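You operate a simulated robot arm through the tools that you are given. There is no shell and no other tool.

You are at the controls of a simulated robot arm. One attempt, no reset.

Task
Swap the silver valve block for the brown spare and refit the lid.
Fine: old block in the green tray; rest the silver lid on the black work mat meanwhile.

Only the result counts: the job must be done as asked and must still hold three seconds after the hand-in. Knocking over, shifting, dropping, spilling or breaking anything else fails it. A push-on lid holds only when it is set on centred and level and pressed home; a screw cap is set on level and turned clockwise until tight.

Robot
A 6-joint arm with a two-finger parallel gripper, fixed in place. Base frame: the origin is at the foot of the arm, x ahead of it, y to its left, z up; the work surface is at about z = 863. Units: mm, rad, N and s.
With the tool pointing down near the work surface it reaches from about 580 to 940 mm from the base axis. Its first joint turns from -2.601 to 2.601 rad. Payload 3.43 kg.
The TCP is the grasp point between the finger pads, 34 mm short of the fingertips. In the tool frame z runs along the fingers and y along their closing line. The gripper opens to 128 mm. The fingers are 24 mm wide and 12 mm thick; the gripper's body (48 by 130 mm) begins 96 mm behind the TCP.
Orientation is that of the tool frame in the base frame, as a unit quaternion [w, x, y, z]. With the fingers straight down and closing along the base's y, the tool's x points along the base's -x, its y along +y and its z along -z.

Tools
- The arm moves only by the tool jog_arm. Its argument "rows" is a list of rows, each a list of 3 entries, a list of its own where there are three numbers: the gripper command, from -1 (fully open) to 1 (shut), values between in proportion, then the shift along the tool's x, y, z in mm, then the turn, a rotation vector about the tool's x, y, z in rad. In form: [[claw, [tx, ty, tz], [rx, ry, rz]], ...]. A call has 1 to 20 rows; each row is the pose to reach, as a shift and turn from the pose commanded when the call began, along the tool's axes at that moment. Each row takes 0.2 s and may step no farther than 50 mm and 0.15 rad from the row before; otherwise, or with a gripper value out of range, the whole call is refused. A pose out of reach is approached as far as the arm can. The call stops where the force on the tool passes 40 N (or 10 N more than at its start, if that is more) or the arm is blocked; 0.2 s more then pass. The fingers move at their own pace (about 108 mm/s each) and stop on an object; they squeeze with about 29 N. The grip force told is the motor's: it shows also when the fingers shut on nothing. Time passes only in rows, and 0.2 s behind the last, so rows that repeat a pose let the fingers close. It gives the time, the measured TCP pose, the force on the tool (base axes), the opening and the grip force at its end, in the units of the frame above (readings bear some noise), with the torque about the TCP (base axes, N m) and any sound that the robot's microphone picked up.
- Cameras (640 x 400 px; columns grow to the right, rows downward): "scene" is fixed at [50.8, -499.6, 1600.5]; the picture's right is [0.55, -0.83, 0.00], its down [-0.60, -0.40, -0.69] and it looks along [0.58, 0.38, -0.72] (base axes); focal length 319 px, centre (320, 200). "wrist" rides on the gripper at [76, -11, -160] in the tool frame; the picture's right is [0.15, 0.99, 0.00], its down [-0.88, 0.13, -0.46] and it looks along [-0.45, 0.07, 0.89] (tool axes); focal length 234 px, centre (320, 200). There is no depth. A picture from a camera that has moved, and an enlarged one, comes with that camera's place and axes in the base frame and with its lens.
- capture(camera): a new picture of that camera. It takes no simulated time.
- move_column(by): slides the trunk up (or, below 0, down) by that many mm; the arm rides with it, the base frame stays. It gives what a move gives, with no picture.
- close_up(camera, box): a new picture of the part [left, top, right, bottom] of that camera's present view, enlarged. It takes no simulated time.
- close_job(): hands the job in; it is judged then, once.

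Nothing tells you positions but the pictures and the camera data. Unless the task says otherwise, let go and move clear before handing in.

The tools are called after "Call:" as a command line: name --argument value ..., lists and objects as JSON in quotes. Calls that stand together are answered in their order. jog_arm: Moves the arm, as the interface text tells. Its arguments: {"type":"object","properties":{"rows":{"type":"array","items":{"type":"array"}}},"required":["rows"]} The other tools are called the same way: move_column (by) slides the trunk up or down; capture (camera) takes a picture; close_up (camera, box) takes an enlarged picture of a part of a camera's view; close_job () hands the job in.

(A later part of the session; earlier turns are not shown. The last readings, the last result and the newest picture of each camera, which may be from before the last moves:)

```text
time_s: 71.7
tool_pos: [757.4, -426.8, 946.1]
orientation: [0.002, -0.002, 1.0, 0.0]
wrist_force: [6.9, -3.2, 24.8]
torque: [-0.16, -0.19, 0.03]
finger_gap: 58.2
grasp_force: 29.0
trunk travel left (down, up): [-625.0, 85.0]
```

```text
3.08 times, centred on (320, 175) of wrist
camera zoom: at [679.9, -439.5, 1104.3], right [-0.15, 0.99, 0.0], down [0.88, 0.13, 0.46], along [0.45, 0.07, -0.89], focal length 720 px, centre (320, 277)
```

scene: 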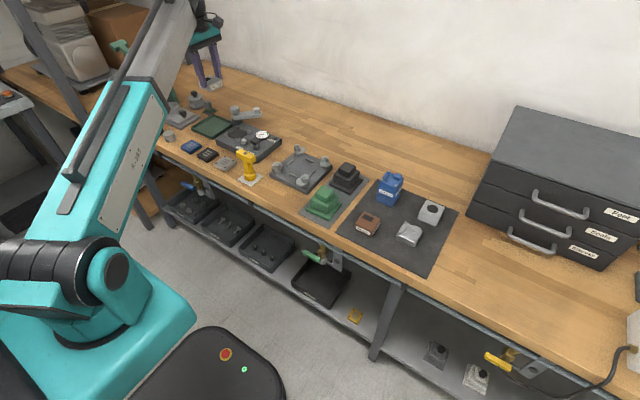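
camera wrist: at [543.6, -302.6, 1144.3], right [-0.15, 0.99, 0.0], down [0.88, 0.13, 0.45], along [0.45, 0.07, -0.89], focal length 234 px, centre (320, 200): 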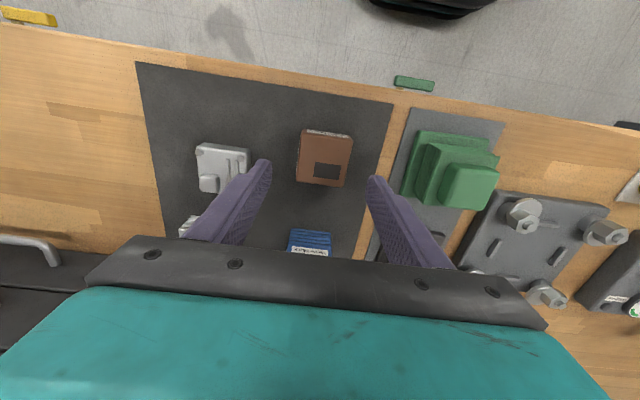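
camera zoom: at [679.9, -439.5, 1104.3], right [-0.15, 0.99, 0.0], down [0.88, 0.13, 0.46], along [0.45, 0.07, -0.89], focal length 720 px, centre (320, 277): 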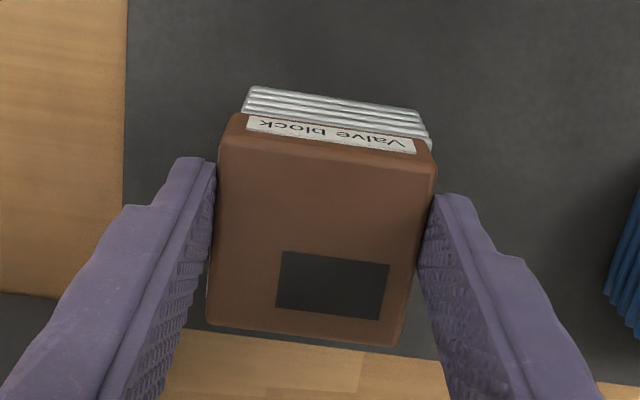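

The block is seated with 25 N at the correct height. I'll ease off, open and rise clear.

Call:
jog_arm --rows '[[1, [0, 0, -2], [0, 0, 0]], [1, [0, 0, -4], [0, 0, 0]], [1, [0, 0, -4], [0, 0, 0]], [0.05, [0, 0, -4], [0, 0, 0]], [-0.1, [0, 0, -4], [0, 0, 0]], [-0.3, [0, 0, -4], [0, 0, 0]], [-0.3, [0, 0, -12], [0, 0, 0]], [-0.3, [0, 0, -30], [0, 0, 0]], [-0.3, [0, 0, -55], [0, 0, 0]], [-0.3, [0, 0, -80], [0, 0, 0]], [-0.3, [0, 0, -89], [0, 0, 0]], [-0.3, [0, 0, -89], [0, 0, 0]]]'

Call:
close_up --camera "scene" --box '[415, 185, 460, 225]'

Call:
close_up --camera "wrist" --box '[270, 110, 370, 210]'

```text
time_s: 74.3
tool_pos: [757.1, -426.4, 1033.0]
orientation: [-0.001, -0.001, 1.0, 0.0]
wrist_force: [0.0, 0.2, 0.6]
torque: [-0.01, -0.04, 0.01]
finger_gap: 83.2
grasp_force: 0.1
trunk travel left (down, up): [-625.0, 85.0]
```

```text
10.00 times, centred on (438, 205) of scene
camera zoom: at [50.8, -499.6, 1600.5], right [0.55, -0.83, 0.0], down [-0.6, -0.4, -0.69], along [0.58, 0.38, -0.72], focal length 3191 px, centre (-855, 150)
```

zoom: 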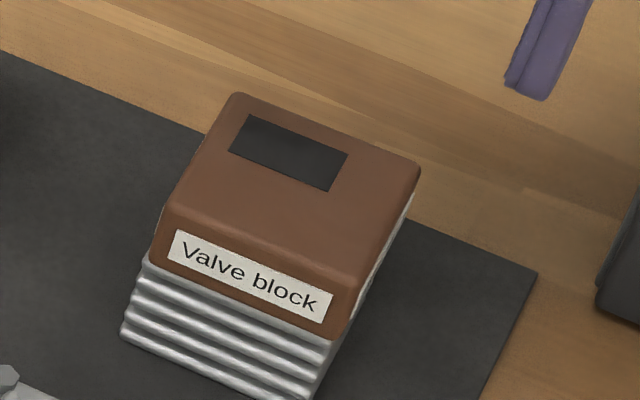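

```text
4.00 times, centred on (320, 160) of wrist
camera zoom: at [680.0, -438.4, 1191.3], right [-0.15, 0.99, 0.0], down [0.88, 0.13, 0.45], along [0.45, 0.07, -0.89], focal length 937 px, centre (320, 360)
```

zoom: 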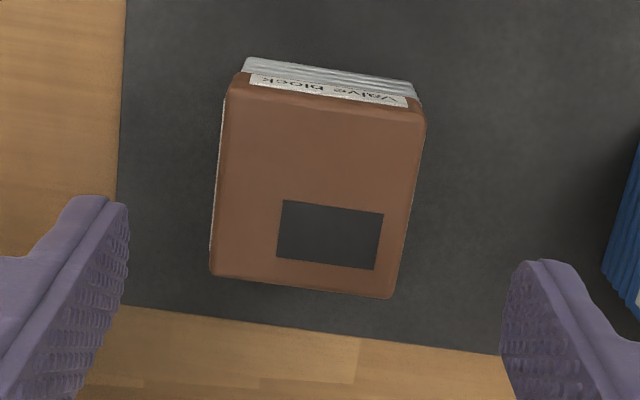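

The brown block looks flush on the base. I'll move over the lid on the mat, at the pose where I released it, and compare views.

Call:
jog_arm --rows '[[-0.3, [12, 3, 0], [0, 0, 0]], [-0.3, [40, 10, 0], [0, 0, 0]], [-0.3, [70, 17, 0], [0, 0, 0]], [-0.3, [95, 24, 0], [0, 0, 0]], [-0.3, [105, 26, 0], [0, 0, 0]], [-0.3, [105, 26, 0], [0, 0, 0]]]'

Call:
close_up --camera "wrist" --box '[280, 100, 450, 180]'

Call:
capture --camera "wrist"

```text
time_s: 75.7
tool_pos: [651.2, -401.8, 1031.2]
orientation: [0.0, -0.002, 1.0, 0.0]
wrist_force: [0.4, 0.0, -0.8]
torque: [0.03, 0.01, 0.0]
finger_gap: 83.1
grasp_force: 0.1
trunk travel left (down, up): [-625.0, 85.0]
```

```text
3.76 times, centred on (365, 140) of wrist
camera zoom: at [575.4, -415.6, 1190.6], right [-0.15, 0.99, 0.0], down [0.88, 0.13, 0.45], along [0.45, 0.07, -0.89], focal length 882 px, centre (151, 426)
```

zoom: 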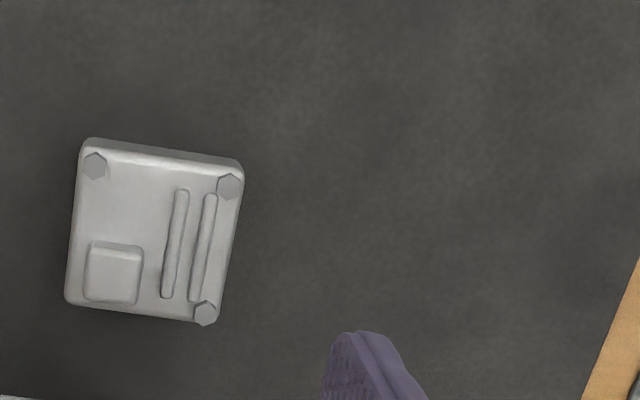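

```text
taken
camera wrist: at [575.4, -415.6, 1190.6], right [-0.15, 0.99, 0.0], down [0.88, 0.13, 0.45], along [0.45, 0.07, -0.89], focal length 234 px, centre (320, 200)
```

wrist: 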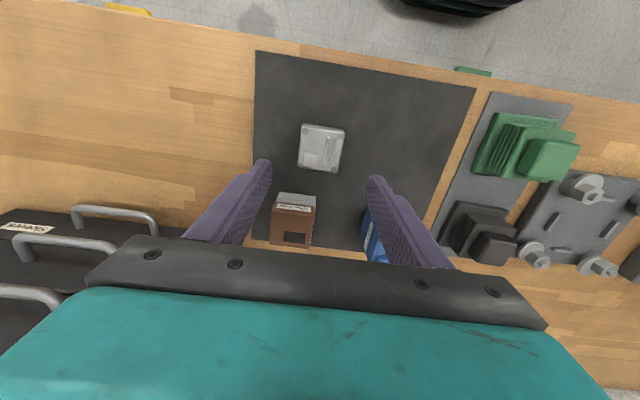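

The lid's image has shifted about 1.5 mm from the release view. I'll compare the finned base from the same pose to tell whether the arm or the lid moved.

Call:
close_up --camera "wrist" --box '[250, 180, 330, 255]'

Call:
close_up --camera "wrist" --box '[280, 100, 450, 180]'

Call:
close_up --camera "scene" --box '[345, 160, 465, 260]'

```text
5.33 times, centred on (290, 218) of wrist
camera zoom: at [575.4, -415.6, 1190.6], right [-0.15, 0.99, 0.0], down [0.88, 0.13, 0.45], along [0.45, 0.07, -0.89], focal length 1249 px, centre (480, 107)
```

zoom: 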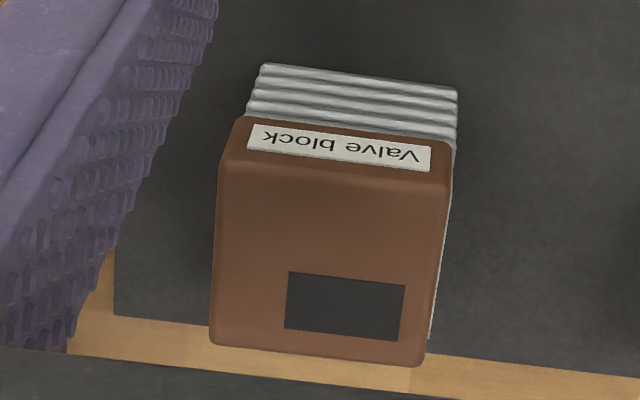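

```text
3.76 times, centred on (365, 140) of wrist
camera zoom: at [575.4, -415.6, 1190.6], right [-0.15, 0.99, 0.0], down [0.88, 0.13, 0.45], along [0.45, 0.07, -0.89], focal length 882 px, centre (151, 426)
```

zoom: 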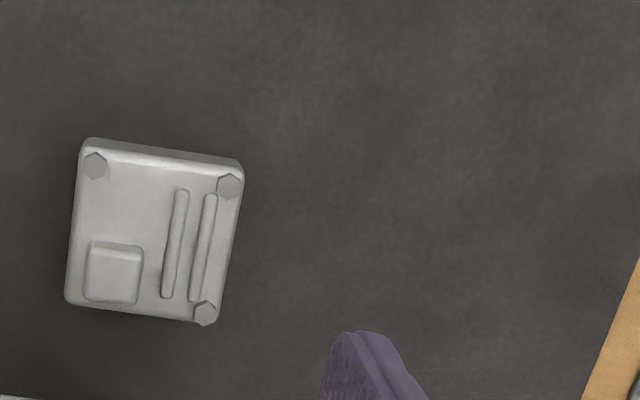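

```text
4.00 times, centred on (405, 210) of scene
camera zoom: at [50.8, -499.6, 1600.5], right [0.55, -0.83, 0.0], down [-0.6, -0.4, -0.69], along [0.58, 0.38, -0.72], focal length 1276 px, centre (-20, 160)
```

zoom: 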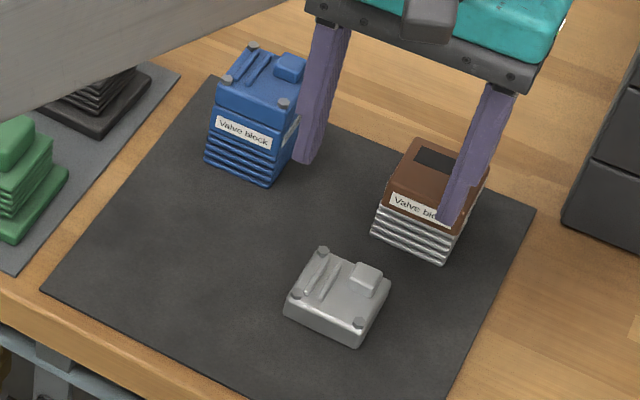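

The fixed camera shows the lid hasn't moved, so the arm itself is sitting about 1–1.5 mm off. I'll compare the brown block's seat with the silver one using the same fixed-camera crop.

Call:
close_up --camera "scene" --box '[425, 185, 475, 235]'

Call:
close_up --camera "scene" --box '[360, 170, 460, 240]'

```text
8.00 times, centred on (450, 210) of scene
camera zoom: at [50.8, -499.6, 1600.5], right [0.55, -0.83, 0.0], down [-0.6, -0.4, -0.69], along [0.58, 0.38, -0.72], focal length 2553 px, centre (-720, 120)
```

zoom: 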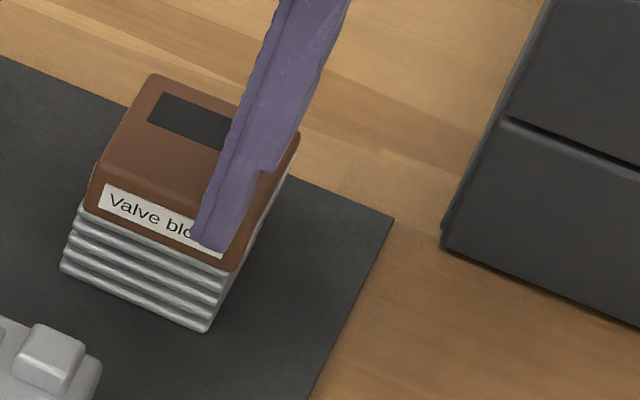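

```text
5.71 times, centred on (410, 205) of scene
camera zoom: at [50.8, -499.6, 1600.5], right [0.55, -0.83, 0.0], down [-0.6, -0.4, -0.69], along [0.58, 0.38, -0.72], focal length 1824 px, centre (-194, 171)
```

zoom: 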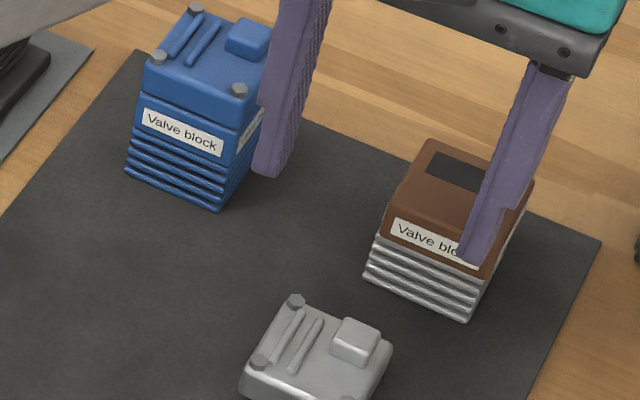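

The fixed camera shows the brown block about 1.5 mm toward -x and 1 mm toward -y of where the silver one sat. I'll raise the arm out of the way and measure this precisely with the original crop.

Call:
jog_arm --rows '[[-0.3, [0, 0, -20], [0, 0, 0]], [-0.3, [0, 0, -55], [0, 0, 0]], [-0.3, [0, 0, -85], [0, 0, 0]], [-0.3, [0, 0, -100], [0, 0, 0]], [-0.3, [0, 0, -100], [0, 0, 0]]]'

Call:
close_up --camera "scene" --box '[415, 180, 460, 228]'

Call:
close_up --camera "scene" --box '[425, 185, 475, 235]'

```text
time_s: 76.9
tool_pos: [650.8, -400.7, 1131.6]
orientation: [-0.001, -0.001, 1.0, 0.0]
wrist_force: [-0.1, 0.3, -0.9]
torque: [0.03, 0.02, 0.01]
finger_gap: 83.1
grasp_force: 0.2
trunk travel left (down, up): [-625.0, 85.0]
```

```text
8.33 times, centred on (438, 204) of scene
camera zoom: at [50.8, -499.6, 1600.5], right [0.55, -0.83, 0.0], down [-0.6, -0.4, -0.69], along [0.58, 0.38, -0.72], focal length 2659 px, centre (-659, 167)
```

zoom: 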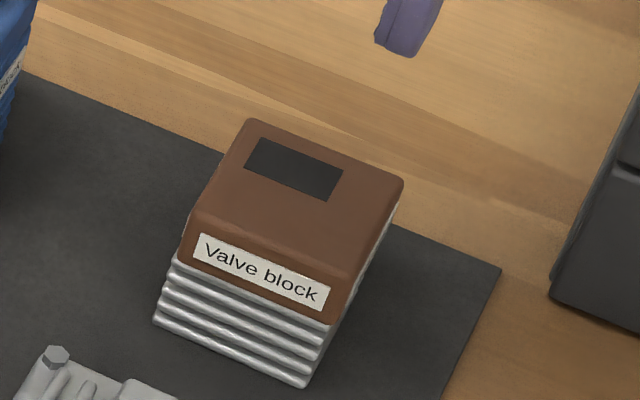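

```text
8.00 times, centred on (450, 210) of scene
camera zoom: at [50.8, -499.6, 1600.5], right [0.55, -0.83, 0.0], down [-0.6, -0.4, -0.69], along [0.58, 0.38, -0.72], focal length 2553 px, centre (-720, 120)
```

zoom: 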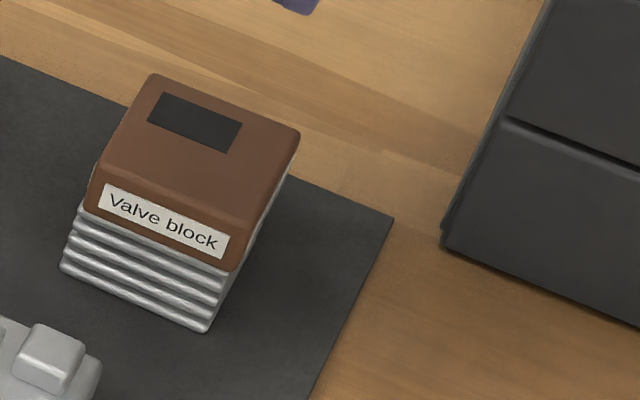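

The brown block needs a nudge of about (+1.4, +1.3) mm. I'll re-grip it, lift slightly, shift, and set it down again.

Call:
jog_arm --rows '[[-0.3, [-12, -3, 0], [0, 0, 0]], [-0.3, [-40, -10, 0], [0, 0, 0]], [-0.3, [-70, -17, 10], [0, 0, 0]], [-0.3, [-95, -24, 30], [0, 0, 0]], [-0.3, [-105, -26, 60], [0, 0, 0]], [-0.3, [-105, -26, 95], [0, 0, 0]], [-0.3, [-105, -26, 125], [0, 0, 0]], [-0.3, [-105, -26, 150], [0, 0, 0]], [-0.3, [-105, -26, 168], [0, 0, 0]], [-0.3, [-105, -26, 179], [0, 0, 0]], [-0.3, [-105, -26, 183], [0, 0, 0]], [-0.3, [-105, -26, 183], [0, 0, 0]]]'

Call:
close_up --camera "wrist" --box '[230, 110, 410, 240]'

```text
time_s: 79.5
tool_pos: [756.4, -427.4, 950.4]
orientation: [0.0, -0.002, 1.0, 0.0]
wrist_force: [-0.3, -0.1, -0.9]
torque: [0.03, -0.03, 0.01]
finger_gap: 83.2
grasp_force: 0.1
trunk travel left (down, up): [-625.0, 85.0]
```

```text
3.08 times, centred on (320, 175) of wrist
camera zoom: at [681.0, -440.2, 1108.4], right [-0.15, 0.99, 0.0], down [0.88, 0.13, 0.45], along [0.45, 0.07, -0.89], focal length 720 px, centre (320, 277)
```

zoom: 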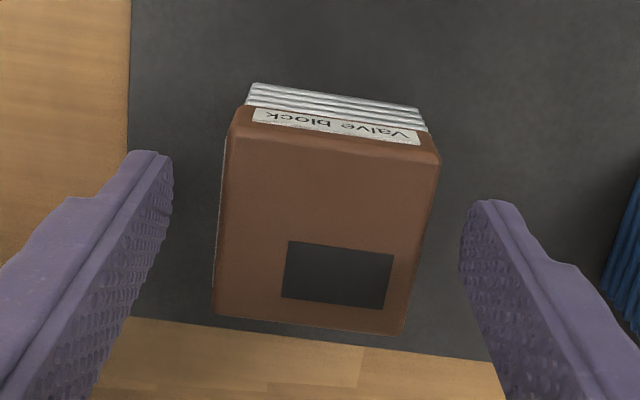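

There is a small lateral offset again. I'll centre the gripper on the block by about +1.3 mm in y, grip, lift 2 mm, and re-measure with the fixed camera.

Call:
jog_arm --rows '[[-0.3, [0, 1.3, 3], [0, 0, 0]], [0.1, [0, 1.3, 3], [0, 0, 0]], [0.3, [0, 1.3, 3], [0, 0, 0]], [1, [0, 1.3, 3], [0, 0, 0]], [1, [0, 1.3, 3], [0, 0, 0]], [1, [0, 1.3, 3], [0, 0, 0]], [1, [0, 1.3, 2], [0, 0, 0]], [1, [0, 1.3, 0], [0, 0, 0]], [1, [0, 1.3, 0], [0, 0, 0]]]'

Call:
close_up --camera "scene" --box '[415, 180, 460, 228]'

Call:
close_up --camera "wrist" --box '[230, 110, 410, 240]'

```text
time_s: 81.5
tool_pos: [757.1, -426.9, 948.4]
orientation: [-0.001, -0.002, 1.0, 0.0]
wrist_force: [0.3, 0.2, -2.3]
torque: [0.0, 0.0, 0.01]
finger_gap: 57.8
grasp_force: 28.6
trunk travel left (down, up): [-625.0, 85.0]
```

```text
8.33 times, centred on (438, 204) of scene
camera zoom: at [50.8, -499.6, 1600.5], right [0.55, -0.83, 0.0], down [-0.6, -0.4, -0.69], along [0.58, 0.38, -0.72], focal length 2659 px, centre (-659, 167)
```

zoom: 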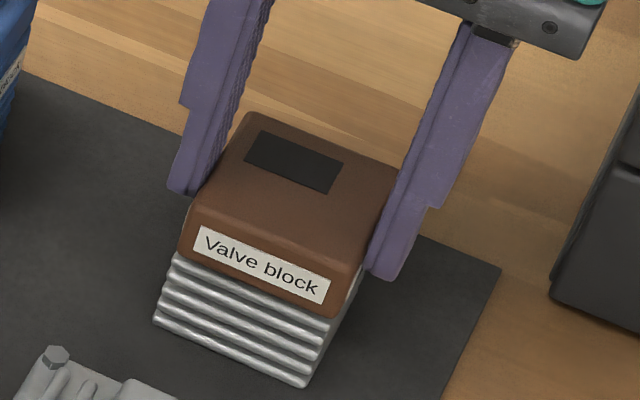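

```text
3.08 times, centred on (320, 175) of wrist
camera zoom: at [681.0, -438.4, 1108.0], right [-0.15, 0.99, 0.0], down [0.88, 0.13, 0.45], along [0.45, 0.07, -0.89], focal length 720 px, centre (320, 277)
```

zoom: 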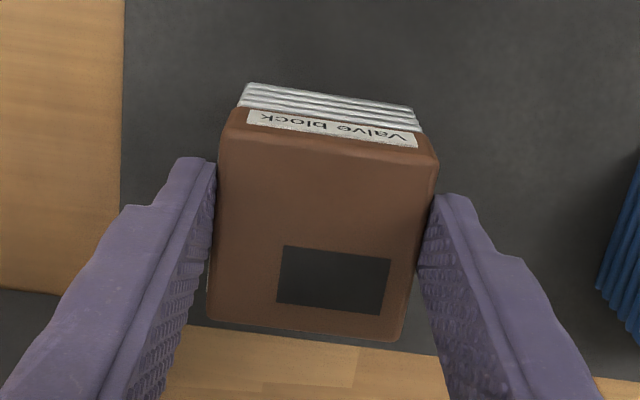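

The block is held about 3 mm above the base. I'll shift it (+1.3, +1.2) mm and lower until contact.

Call:
jog_arm --rows '[[1, [-0.7, 0.6, 0], [0, 0, 0]], [1, [-1.3, 1.2, 0], [0, 0, 0]], [1, [-1.3, 1.2, 0], [0, 0, 0]], [1, [-1.3, 1.2, 1], [0, 0, 0]], [1, [-1.3, 1.2, 2], [0, 0, 0]], [1, [-1.3, 1.2, 3], [0, 0, 0]], [1, [-1.3, 1.2, 4], [0, 0, 0]], [1, [-1.3, 1.2, 5], [0, 0, 0]]]'

Call:
close_up --camera "scene" --box '[415, 180, 460, 228]'

```text
time_s: 83.3
tool_pos: [758.1, -424.0, 946.1]
orientation: [0.001, -0.001, 1.0, 0.001]
wrist_force: [1.2, 0.0, 10.0]
torque: [0.09, 0.09, -0.01]
finger_gap: 57.6
grasp_force: 28.9
trunk travel left (down, up): [-625.0, 85.0]
```

```text
8.33 times, centred on (438, 204) of scene
camera zoom: at [50.8, -499.6, 1600.5], right [0.55, -0.83, 0.0], down [-0.6, -0.4, -0.69], along [0.58, 0.38, -0.72], focal length 2659 px, centre (-659, 167)
```

zoom: 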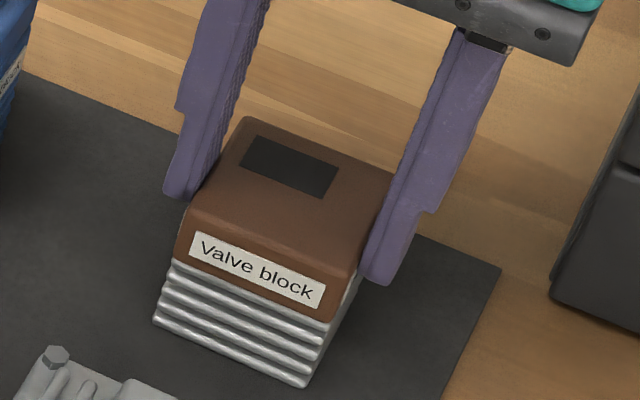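

Scene crops are good to only about 0.5 mm, so I'll cross-check with the wrist view against the silver reference.

Call:
close_up --camera "wrist" --box '[230, 110, 410, 240]'

Call:
close_up --camera "scene" --box '[420, 195, 450, 225]'

```text
3.08 times, centred on (320, 175) of wrist
camera zoom: at [681.2, -437.2, 1104.3], right [-0.15, 0.99, 0.0], down [0.88, 0.13, 0.46], along [0.45, 0.07, -0.89], focal length 720 px, centre (320, 277)
```

zoom: 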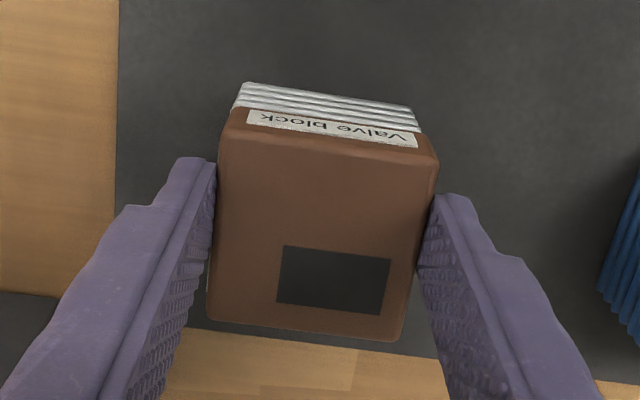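

```text
13.33 times, centred on (435, 210) of scene
camera zoom: at [50.8, -499.6, 1600.5], right [0.55, -0.83, 0.0], down [-0.6, -0.4, -0.69], along [0.58, 0.38, -0.72], focal length 4255 px, centre (-1213, 67)
```

zoom: 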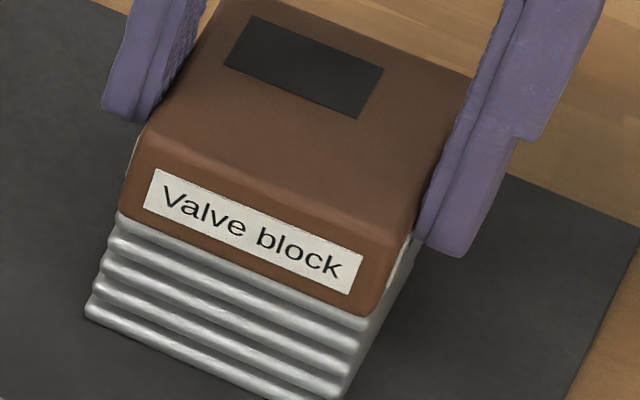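

The wrist comparison puts the brown block within about 0.4 mm of the silver one's seat. I'll release it and rise.

Call:
jog_arm --rows '[[1, [0, 0, -1], [0, 0, 0]], [1, [0, 0, -2], [0, 0, 0]], [0.05, [0, 0, -2], [0, 0, 0]], [-0.1, [0, 0, -2], [0, 0, 0]], [-0.3, [0, 0, -2], [0, 0, 0]], [-0.3, [0, 0, -2], [0, 0, 0]]]'

Call:
close_up --camera "wrist" --box '[230, 110, 410, 240]'

Call:
jog_arm --rows '[[-0.3, [0, 0, -10], [0, 0, 0]], [-0.3, [0, 0, -30], [0, 0, 0]], [-0.3, [0, 0, -55], [0, 0, 0]], [-0.3, [0, 0, -78], [0, 0, 0]], [-0.3, [0, 0, -85], [0, 0, 0]], [-0.3, [12, 3, -85], [0, 0, 0]], [-0.3, [40, 10, -85], [0, 0, 0]], [-0.3, [70, 17, -85], [0, 0, 0]], [-0.3, [95, 24, -85], [0, 0, 0]], [-0.3, [104, 25, -85], [0, 0, 0]], [-0.3, [104, 25, -85], [0, 0, 0]]]'

Call:
close_up --camera "wrist" --box '[280, 100, 450, 180]'

Call:
close_up --camera "wrist" --box '[250, 180, 330, 255]'

Call:
close_up --camera "scene" --box '[425, 185, 475, 235]'

```text
time_s: 84.7
tool_pos: [758.6, -423.6, 946.4]
orientation: [-0.001, -0.002, 1.0, 0.0]
wrist_force: [-0.4, 0.8, 0.2]
torque: [0.0, -0.01, -0.02]
finger_gap: 83.3
grasp_force: 0.1
trunk travel left (down, up): [-625.0, 85.0]
```

```text
3.08 times, centred on (320, 175) of wrist
camera zoom: at [682.8, -437.3, 1105.0], right [-0.15, 0.99, 0.0], down [0.88, 0.13, 0.45], along [0.45, 0.07, -0.89], focal length 720 px, centre (320, 277)
```

zoom: 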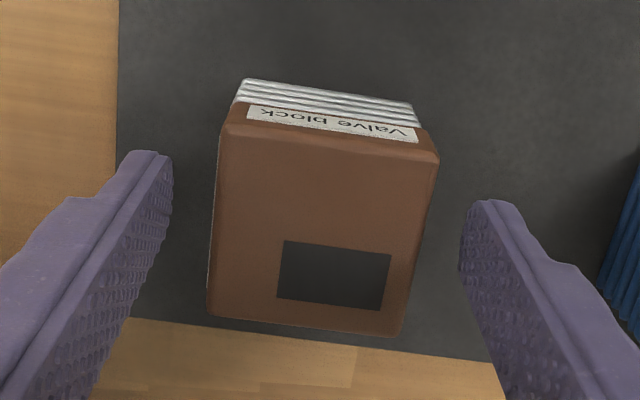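

```text
time_s: 87.1
tool_pos: [656.7, -400.0, 1030.9]
orientation: [0.0, -0.001, 1.0, 0.0]
wrist_force: [0.6, -0.4, -0.1]
torque: [0.01, 0.01, 0.01]
finger_gap: 83.2
grasp_force: 0.1
trunk travel left (down, up): [-625.0, 85.0]
```

```text
3.76 times, centred on (365, 140) of wrist
camera zoom: at [580.6, -412.3, 1190.1], right [-0.15, 0.99, 0.0], down [0.88, 0.13, 0.45], along [0.45, 0.07, -0.89], focal length 882 px, centre (151, 426)
```

zoom: 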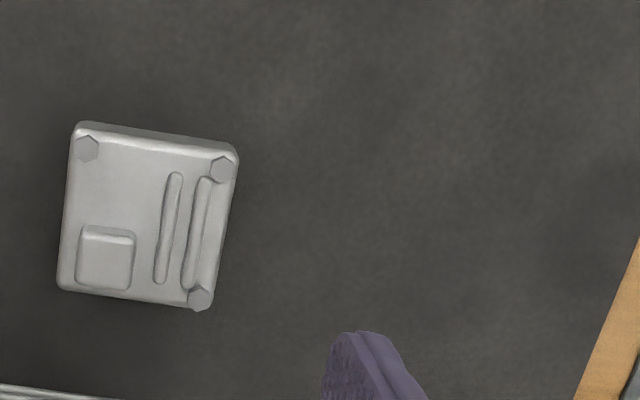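

```text
5.33 times, centred on (290, 218) of wrist
camera zoom: at [580.6, -412.3, 1190.1], right [-0.15, 0.99, 0.0], down [0.88, 0.13, 0.45], along [0.45, 0.07, -0.89], focal length 1249 px, centre (480, 107)
```

zoom: 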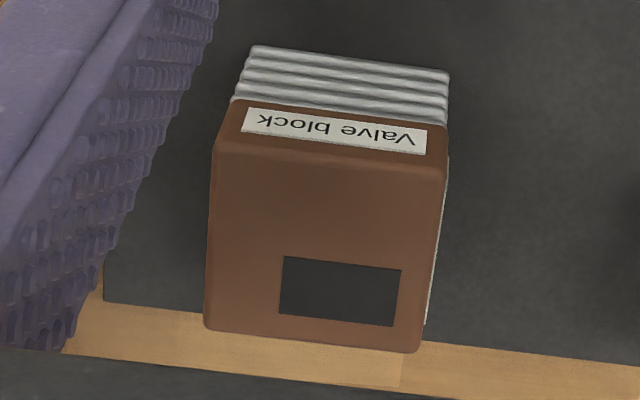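

```text
8.00 times, centred on (450, 210) of scene
camera zoom: at [50.8, -499.6, 1600.5], right [0.55, -0.83, 0.0], down [-0.6, -0.4, -0.69], along [0.58, 0.38, -0.72], focal length 2553 px, centre (-720, 120)
```

zoom: 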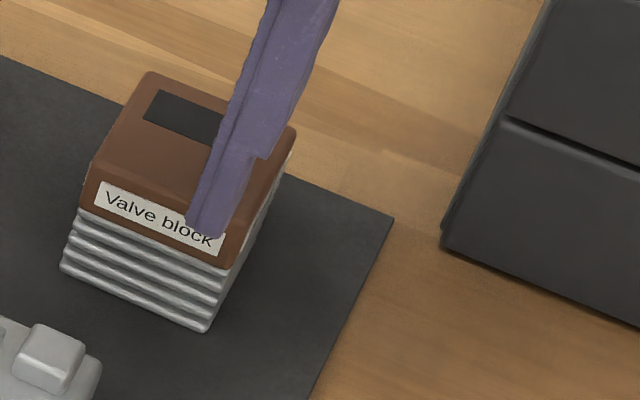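

The block is now roughly 1.3 mm off in x and 0.9 mm in y, because the arm's own repeatability is about 1–3 mm. A better method is to squeeze block and base together with the fingers spanning the seam, once in y and once in x, so the parts align themselves. First, back over the unit.

Call:
jog_arm --rows '[[-0.3, [-12, -3, 0], [0, 0, 0]], [-0.3, [-40, -10, 0], [0, 0, 0]], [-0.3, [-70, -18, 0], [0, 0, 0]], [-0.3, [-95, -25, 0], [0, 0, 0]], [-0.3, [-104, -27, 0], [0, 0, 0]], [-0.3, [-104, -27, 25], [0, 0, 0]], [-0.3, [-104, -27, 55], [0, 0, 0]], [-0.3, [-104, -27, 75], [0, 0, 0]], [-0.3, [-104, -27, 80], [0, 0, 0]], [-0.3, [-104, -27, 80], [0, 0, 0]]]'

Call:
close_up --camera "wrist" --box '[230, 110, 410, 240]'

```text
time_s: 89.3
tool_pos: [758.1, -426.6, 951.9]
orientation: [0.0, -0.002, 1.0, 0.0]
wrist_force: [0.6, -0.3, 0.2]
torque: [0.0, 0.02, 0.02]
finger_gap: 83.3
grasp_force: 0.0
trunk travel left (down, up): [-625.0, 85.0]
```

```text
3.08 times, centred on (320, 175) of wrist
camera zoom: at [683.5, -439.8, 1109.9], right [-0.15, 0.99, 0.0], down [0.88, 0.13, 0.46], along [0.45, 0.07, -0.89], focal length 720 px, centre (320, 277)
```

zoom: 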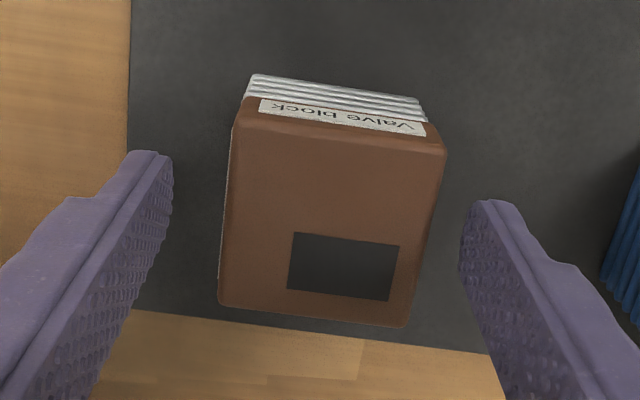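

The gripper needs to move about +2.4 mm in y to centre on the base. I'll shift, descend so the pads span the seam at z ≈ 900, then squeeze.

Call:
jog_arm --rows '[[-0.3, [-2, 2.4, 5], [0, 0, 0]], [-0.3, [-2, 2.4, 15], [0, 0, 0]], [-0.3, [-2, 2.4, 25], [0, 0, 0]], [-0.3, [-2, 2.4, 30], [0, 0, 0]], [-0.3, [-2, 2.4, 30], [0, 0, 0]]]'

Call:
close_up --camera "wrist" --box '[230, 110, 410, 240]'

Call:
close_up --camera "scene" --box '[405, 170, 475, 230]'

```text
time_s: 90.5
tool_pos: [759.0, -425.4, 920.3]
orientation: [-0.001, -0.002, 1.0, -0.001]
wrist_force: [-0.1, -0.3, 0.0]
torque: [-0.01, -0.02, 0.01]
finger_gap: 83.0
grasp_force: 0.0
trunk travel left (down, up): [-625.0, 85.0]
```

```text
3.08 times, centred on (320, 175) of wrist
camera zoom: at [683.5, -436.7, 1079.0], right [-0.15, 0.99, 0.0], down [0.88, 0.13, 0.45], along [0.45, 0.07, -0.89], focal length 720 px, centre (320, 277)
```

zoom: 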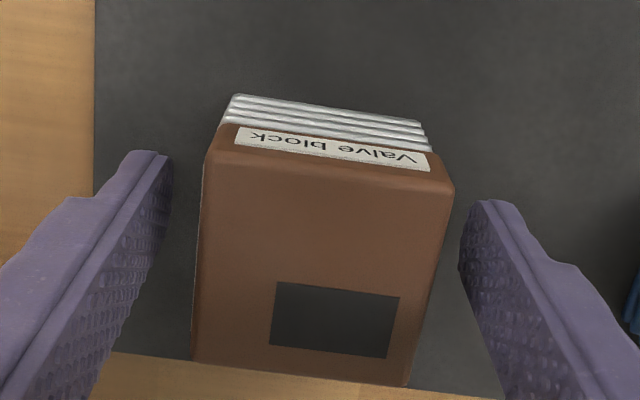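

```text
6.67 times, centred on (440, 200) of scene
camera zoom: at [50.8, -499.6, 1600.5], right [0.55, -0.83, 0.0], down [-0.6, -0.4, -0.69], along [0.58, 0.38, -0.72], focal length 2128 px, centre (-480, 200)
```

zoom: 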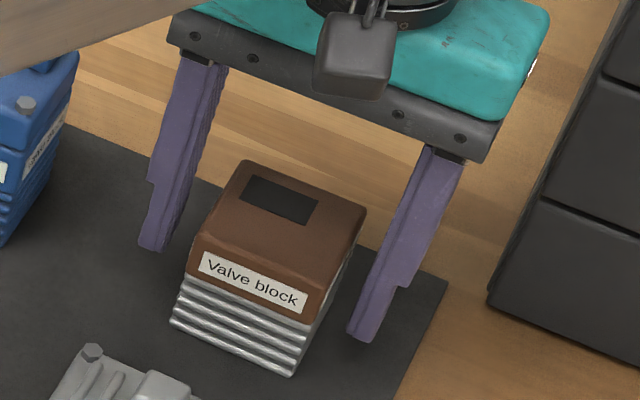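

The pads span the block and the top of the base. I'll squeeze to align them in y, check, then open.

Call:
jog_arm --rows '[[0, [0, 0, 0], [0, 0, 0]], [0.05, [0, 0, 0], [0, 0, 0]], [0.1, [0, 0, 0], [0, 0, 0]], [1, [0, 0, 0], [0, 0, 0]], [1, [0, 0, 0], [0, 0, 0]], [1, [0, 0, 0], [0, 0, 0]]]'

Call:
close_up --camera "wrist" --box '[230, 110, 410, 240]'

Call:
close_up --camera "scene" --box '[415, 180, 460, 228]'

```text
time_s: 91.9
tool_pos: [760.5, -424.1, 921.0]
orientation: [0.0, -0.002, 1.0, 0.0]
wrist_force: [0.6, -3.4, 2.0]
torque: [-0.13, -0.04, -0.01]
finger_gap: 57.9
grasp_force: 29.2
trunk travel left (down, up): [-625.0, 85.0]
```

```text
3.08 times, centred on (320, 175) of wrist
camera zoom: at [683.4, -437.1, 1079.2], right [-0.15, 0.99, 0.0], down [0.88, 0.13, 0.46], along [0.45, 0.07, -0.89], focal length 720 px, centre (320, 277)
```

zoom: 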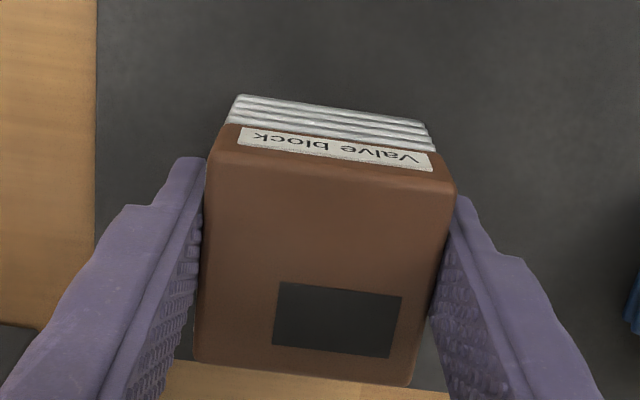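

```text
8.33 times, centred on (438, 204) of scene
camera zoom: at [50.8, -499.6, 1600.5], right [0.55, -0.83, 0.0], down [-0.6, -0.4, -0.69], along [0.58, 0.38, -0.72], focal length 2659 px, centre (-659, 167)
```

zoom: 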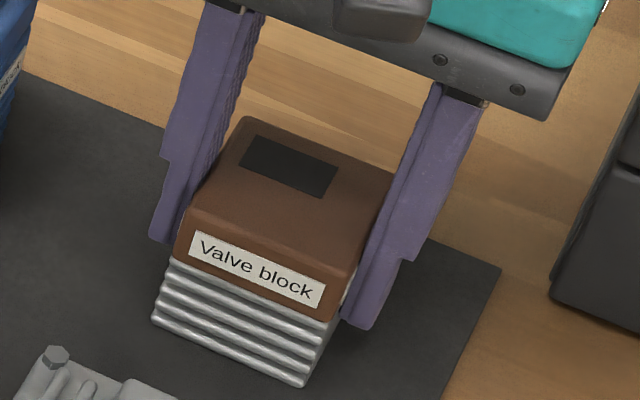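

Block and base are aligned in y at a 57.9 mm gap, and the base didn't move. I'll open, rise, yaw 90° and do the same in x.

Call:
jog_arm --rows '[[0.05, [0, 0, 0], [0, 0, 0]], [-0.1, [0, 0, 0], [0, 0, 0]], [-0.3, [0, 0, 0], [0, 0, 0]], [-0.3, [0, 0, -12], [0, 0, 0]], [-0.3, [0, 0, -35], [0, 0, 0]], [-0.3, [0, 0, -65], [0, 0, 0]], [-0.3, [0, 0, -90], [0, 0, -0.1]], [-0.3, [0, 0, -100], [0, 0, -0.24]], [-0.3, [0, 0, -100], [0, 0, -0.38]], [-0.3, [0, 0, -100], [0, 0, -0.52]], [-0.3, [0, 0, -100], [0, 0, -0.66]], [-0.3, [0, 0, -100], [0, 0, -0.8]], [-0.3, [0, 0, -100], [0, 0, -0.94]], [-0.3, [0, 0, -100], [0, 0, -1.08]], [-0.3, [0, 0, -100], [0, 0, -1.22]], [-0.3, [0, 0, -100], [0, 0, -1.36]], [-0.3, [0, 0, -100], [0, 0, -1.48]], [-0.3, [0, 0, -100], [0, 0, -1.571]], [-0.3, [0, 0, -100], [0, 0, -1.571]]]'

Call:
capture --camera "wrist"

Call:
close_up --camera "wrist" --box '[230, 110, 410, 240]'

Call:
close_up --camera "scene" --box '[415, 180, 460, 228]'

```text
time_s: 95.9
tool_pos: [761.0, -423.8, 1020.4]
orientation: [0.0, 0.709, -0.705, 0.0]
wrist_force: [0.6, -0.1, 0.3]
torque: [-0.03, 0.03, 0.02]
finger_gap: 83.4
grasp_force: 0.2
trunk travel left (down, up): [-625.0, 85.0]
```

```text
taken
camera wrist: at [772.0, -501.4, 1179.6], right [-0.99, -0.15, 0.0], down [-0.13, 0.88, 0.46], along [-0.07, 0.45, -0.89], focal length 234 px, centre (320, 200)
```

wrist: 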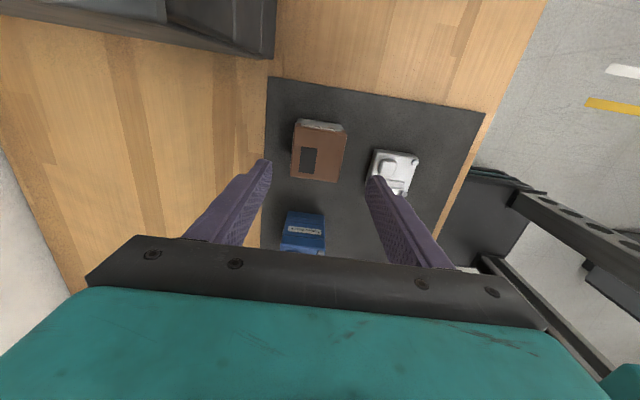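

```text
3.08 times, centred on (320, 175) of wrist
camera zoom: at [772.0, -501.4, 1179.6], right [-0.99, -0.15, 0.0], down [-0.13, 0.88, 0.46], along [-0.07, 0.45, -0.89], focal length 720 px, centre (320, 277)
```

zoom: 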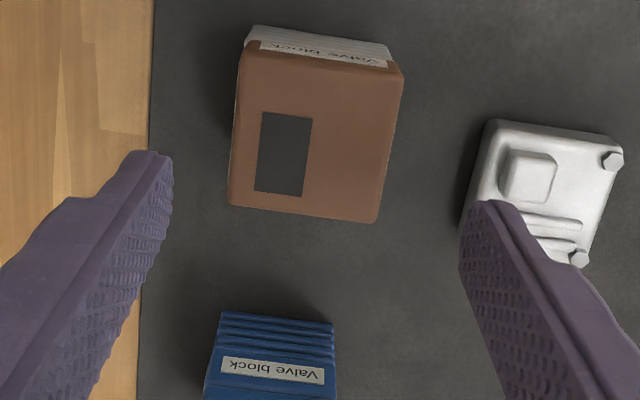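

```text
8.33 times, centred on (438, 204) of scene
camera zoom: at [50.8, -499.6, 1600.5], right [0.55, -0.83, 0.0], down [-0.6, -0.4, -0.69], along [0.58, 0.38, -0.72], focal length 2659 px, centre (-659, 167)
```

zoom: 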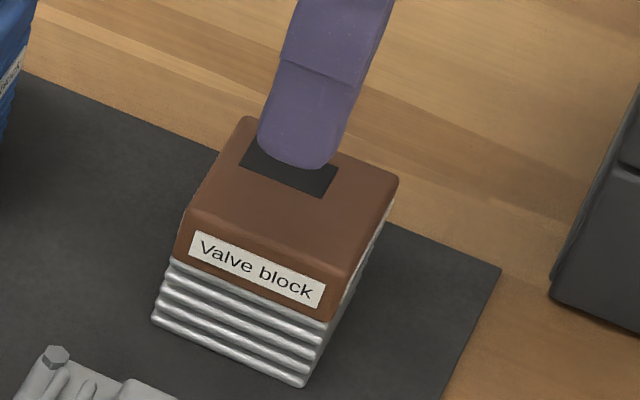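

In the yaw-90 view the unit's centre is about 3 mm from the gripper centre in x, and 3 mm in y. I'll correct, descend across the seam and squeeze along x.

Call:
jog_arm --rows '[[-0.3, [3.1, -3, 10], [0, 0, 0]], [-0.3, [3.1, -3, 35], [0, 0, 0]], [-0.3, [3.1, -3, 60], [0, 0, 0]], [-0.3, [3.1, -3, 80], [0, 0, 0]], [-0.3, [3.1, -3, 94], [0, 0, 0]], [-0.3, [3.1, -3, 99], [0, 0, 0]], [-0.3, [3.1, -3, 99], [0, 0, 0]]]'

Call:
close_up --camera "wrist" --box '[230, 110, 410, 240]'

Call:
close_up --camera "scene" --box '[395, 160, 485, 235]'

```text
time_s: 97.5
tool_pos: [762.6, -426.6, 923.4]
orientation: [0.0, 0.708, -0.706, 0.0]
wrist_force: [-0.5, -0.3, -0.9]
torque: [0.01, 0.0, 0.03]
finger_gap: 83.2
grasp_force: 0.0
trunk travel left (down, up): [-625.0, 85.0]
```

```text
3.08 times, centred on (320, 175) of wrist
camera zoom: at [773.9, -503.5, 1082.3], right [-0.99, -0.15, 0.0], down [-0.13, 0.88, 0.46], along [-0.07, 0.45, -0.89], focal length 720 px, centre (320, 277)
```

zoom: 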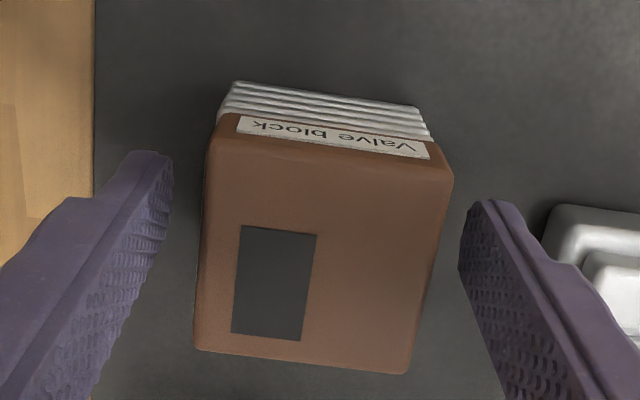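

```text
5.33 times, centred on (440, 198) of scene
camera zoom: at [50.8, -499.6, 1600.5], right [0.55, -0.83, 0.0], down [-0.6, -0.4, -0.69], along [0.58, 0.38, -0.72], focal length 1702 px, centre (-320, 213)
```

zoom: 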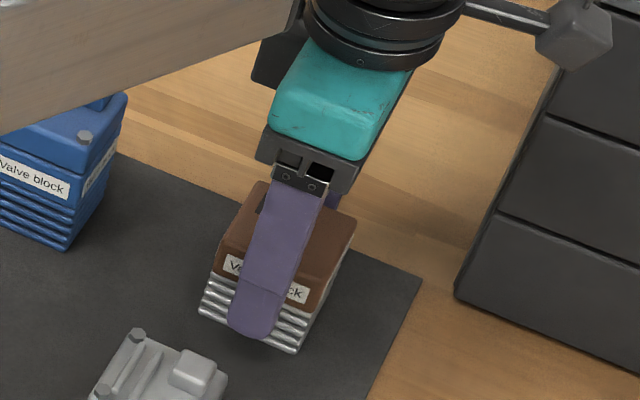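

The pads straddle the unit along x. Squeezing now to align in x.

Call:
jog_arm --rows '[[0, [0, 0, 0], [0, 0, 0]], [0.05, [0, 0, 0], [0, 0, 0]], [0.1, [0, 0, 0], [0, 0, 0]], [1, [0, 0, 0], [0, 0, 0]], [1, [0, 0, 0], [0, 0, 0]], [1, [0, 0, 0], [0, 0, 0]]]'

Call:
close_up --camera "wrist" --box '[230, 110, 410, 240]'

Call:
close_up --camera "scene" --box '[415, 180, 460, 228]'

```text
time_s: 98.9
tool_pos: [763.0, -426.7, 924.5]
orientation: [0.0, 0.709, -0.705, 0.0]
wrist_force: [5.7, -0.4, 3.0]
torque: [-0.01, -0.18, -0.02]
finger_gap: 57.8
grasp_force: 29.0
trunk travel left (down, up): [-625.0, 85.0]
```

```text
3.08 times, centred on (320, 175) of wrist
camera zoom: at [774.3, -503.4, 1082.7], right [-0.99, -0.15, 0.0], down [-0.13, 0.88, 0.46], along [-0.07, 0.45, -0.89], focal length 720 px, centre (320, 277)
```

zoom: 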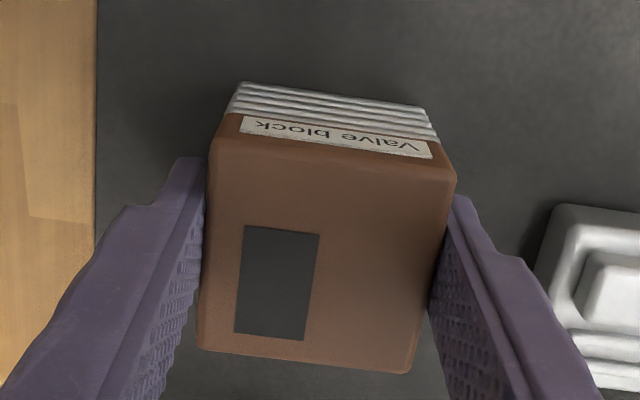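

```text
8.33 times, centred on (438, 204) of scene
camera zoom: at [50.8, -499.6, 1600.5], right [0.55, -0.83, 0.0], down [-0.6, -0.4, -0.69], along [0.58, 0.38, -0.72], focal length 2659 px, centre (-659, 167)
```

zoom: 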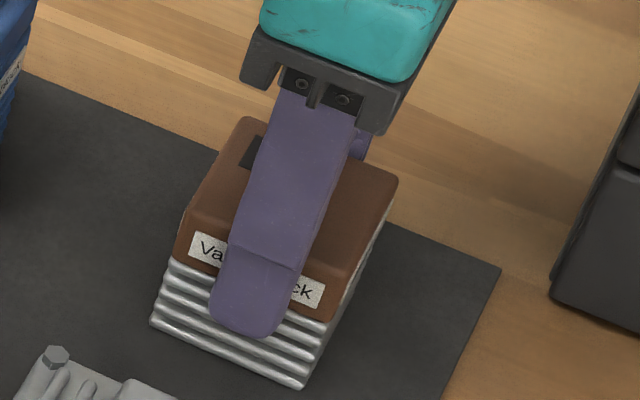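

Both directions are aligned, and the gap of 57.8 mm matches the base width. I'll open, rise and move over the lid at the same 90° yaw.

Call:
jog_arm --rows '[[0.05, [0, 0, 0], [0, 0, 0]], [-0.1, [0, 0, 0], [0, 0, 0]], [-0.3, [0, 0, 0], [0, 0, 0]], [-0.3, [0, 0, -12], [0, 0, 0]], [-0.3, [0, 0, -40], [0, 0, 0]], [-0.3, [0, 0, -70], [0, 0, 0]], [-0.3, [0, 0, -90], [0, 0, 0]], [-0.3, [-3, 13, -90], [0, 0, 0]], [-0.3, [-9, 40, -90], [0, 0, 0]], [-0.3, [-15, 70, -90], [0, 0, 0]], [-0.3, [-20, 95, -90], [0, 0, 0]], [-0.3, [-23, 107.5, -90], [0, 0, 0]], [-0.3, [-23, 107.5, -90], [0, 0, 0]]]'

Call:
close_up --camera "wrist" --box '[230, 110, 410, 240]'

Call:
close_up --camera "scene" --box '[415, 180, 460, 228]'

Call:
capture --camera "wrist"

```text
time_s: 101.7
tool_pos: [653.3, -405.3, 1011.5]
orientation: [0.0, 0.708, -0.706, -0.001]
wrist_force: [-0.5, -0.2, -0.4]
torque: [0.01, -0.02, 0.02]
finger_gap: 83.4
grasp_force: 0.0
trunk travel left (down, up): [-625.0, 85.0]
```

```text
3.08 times, centred on (320, 175) of wrist
camera zoom: at [664.3, -481.0, 1170.2], right [-0.99, -0.15, 0.0], down [-0.13, 0.88, 0.46], along [-0.07, 0.45, -0.89], focal length 720 px, centre (320, 277)
```

zoom: 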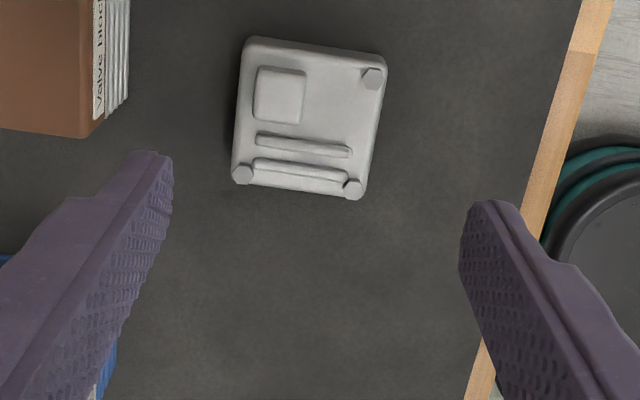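

```text
8.33 times, centred on (438, 204) of scene
camera zoom: at [50.8, -499.6, 1600.5], right [0.55, -0.83, 0.0], down [-0.6, -0.4, -0.69], along [0.58, 0.38, -0.72], focal length 2659 px, centre (-659, 167)
```

zoom: 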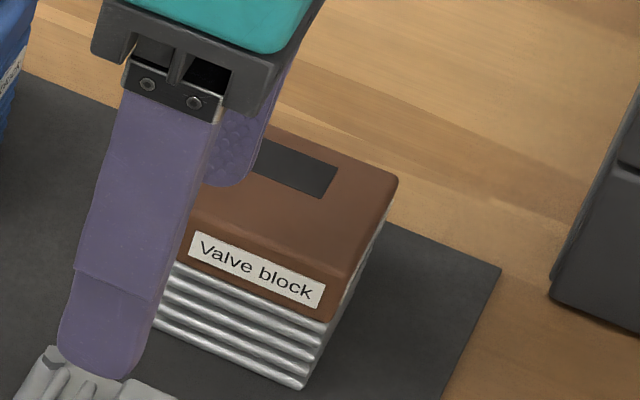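

```text
taken
camera wrist: at [664.3, -481.0, 1170.2], right [-0.99, -0.15, 0.0], down [-0.13, 0.88, 0.46], along [-0.07, 0.45, -0.89], focal length 234 px, centre (320, 200)
```

wrist: 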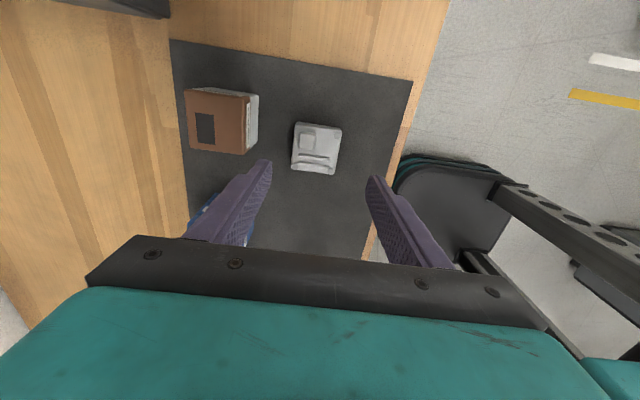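

The lid centre is about 4.4 mm off in x from the gripper centre. I'll correct and descend to grip height.

Call:
jog_arm --rows '[[-0.3, [0, -4.4, 15], [0, 0, 0]], [-0.3, [0, -4.4, 40], [0, 0, 0]], [-0.3, [0, -4.4, 65], [0, 0, 0]], [-0.3, [0, -4.4, 83], [0, 0, 0]], [-0.3, [0, -4.4, 94], [0, 0, 0]], [-0.3, [0, -4.4, 99], [0, 0, 0]], [-0.3, [0, -4.4, 99], [0, 0, 0]]]'

Call:
close_up --camera "wrist" --box '[230, 110, 410, 240]'

Call:
close_up --camera "scene" --box '[375, 180, 455, 260]'

```text
time_s: 103.3
tool_pos: [658.4, -405.7, 913.4]
orientation: [0.0, 0.708, -0.706, -0.001]
wrist_force: [0.3, 0.3, -0.5]
torque: [0.0, -0.02, -0.01]
finger_gap: 83.2
grasp_force: 0.0
trunk travel left (down, up): [-625.0, 85.0]
```

```text
3.08 times, centred on (320, 175) of wrist
camera zoom: at [669.8, -482.9, 1071.4], right [-0.99, -0.15, 0.0], down [-0.13, 0.88, 0.46], along [-0.07, 0.45, -0.89], focal length 720 px, centre (320, 277)
```

zoom: 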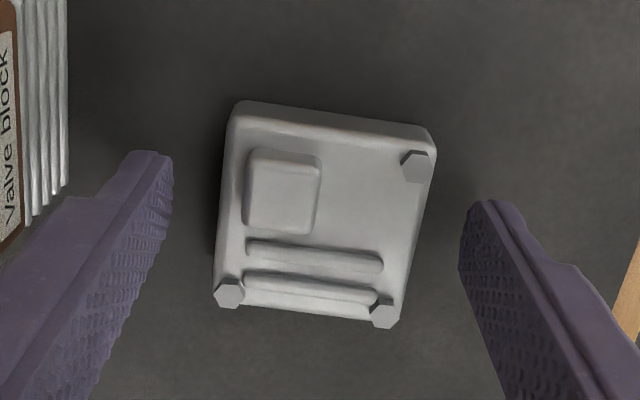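

```text
5.00 times, centred on (415, 220) of scene
camera zoom: at [50.8, -499.6, 1600.5], right [0.55, -0.83, 0.0], down [-0.6, -0.4, -0.69], along [0.58, 0.38, -0.72], focal length 1596 px, centre (-155, 100)
```

zoom: 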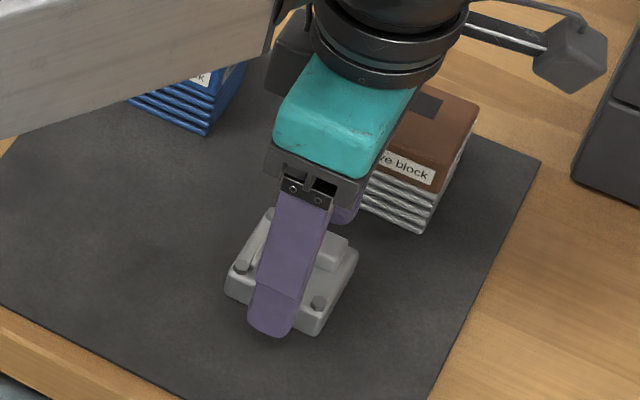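

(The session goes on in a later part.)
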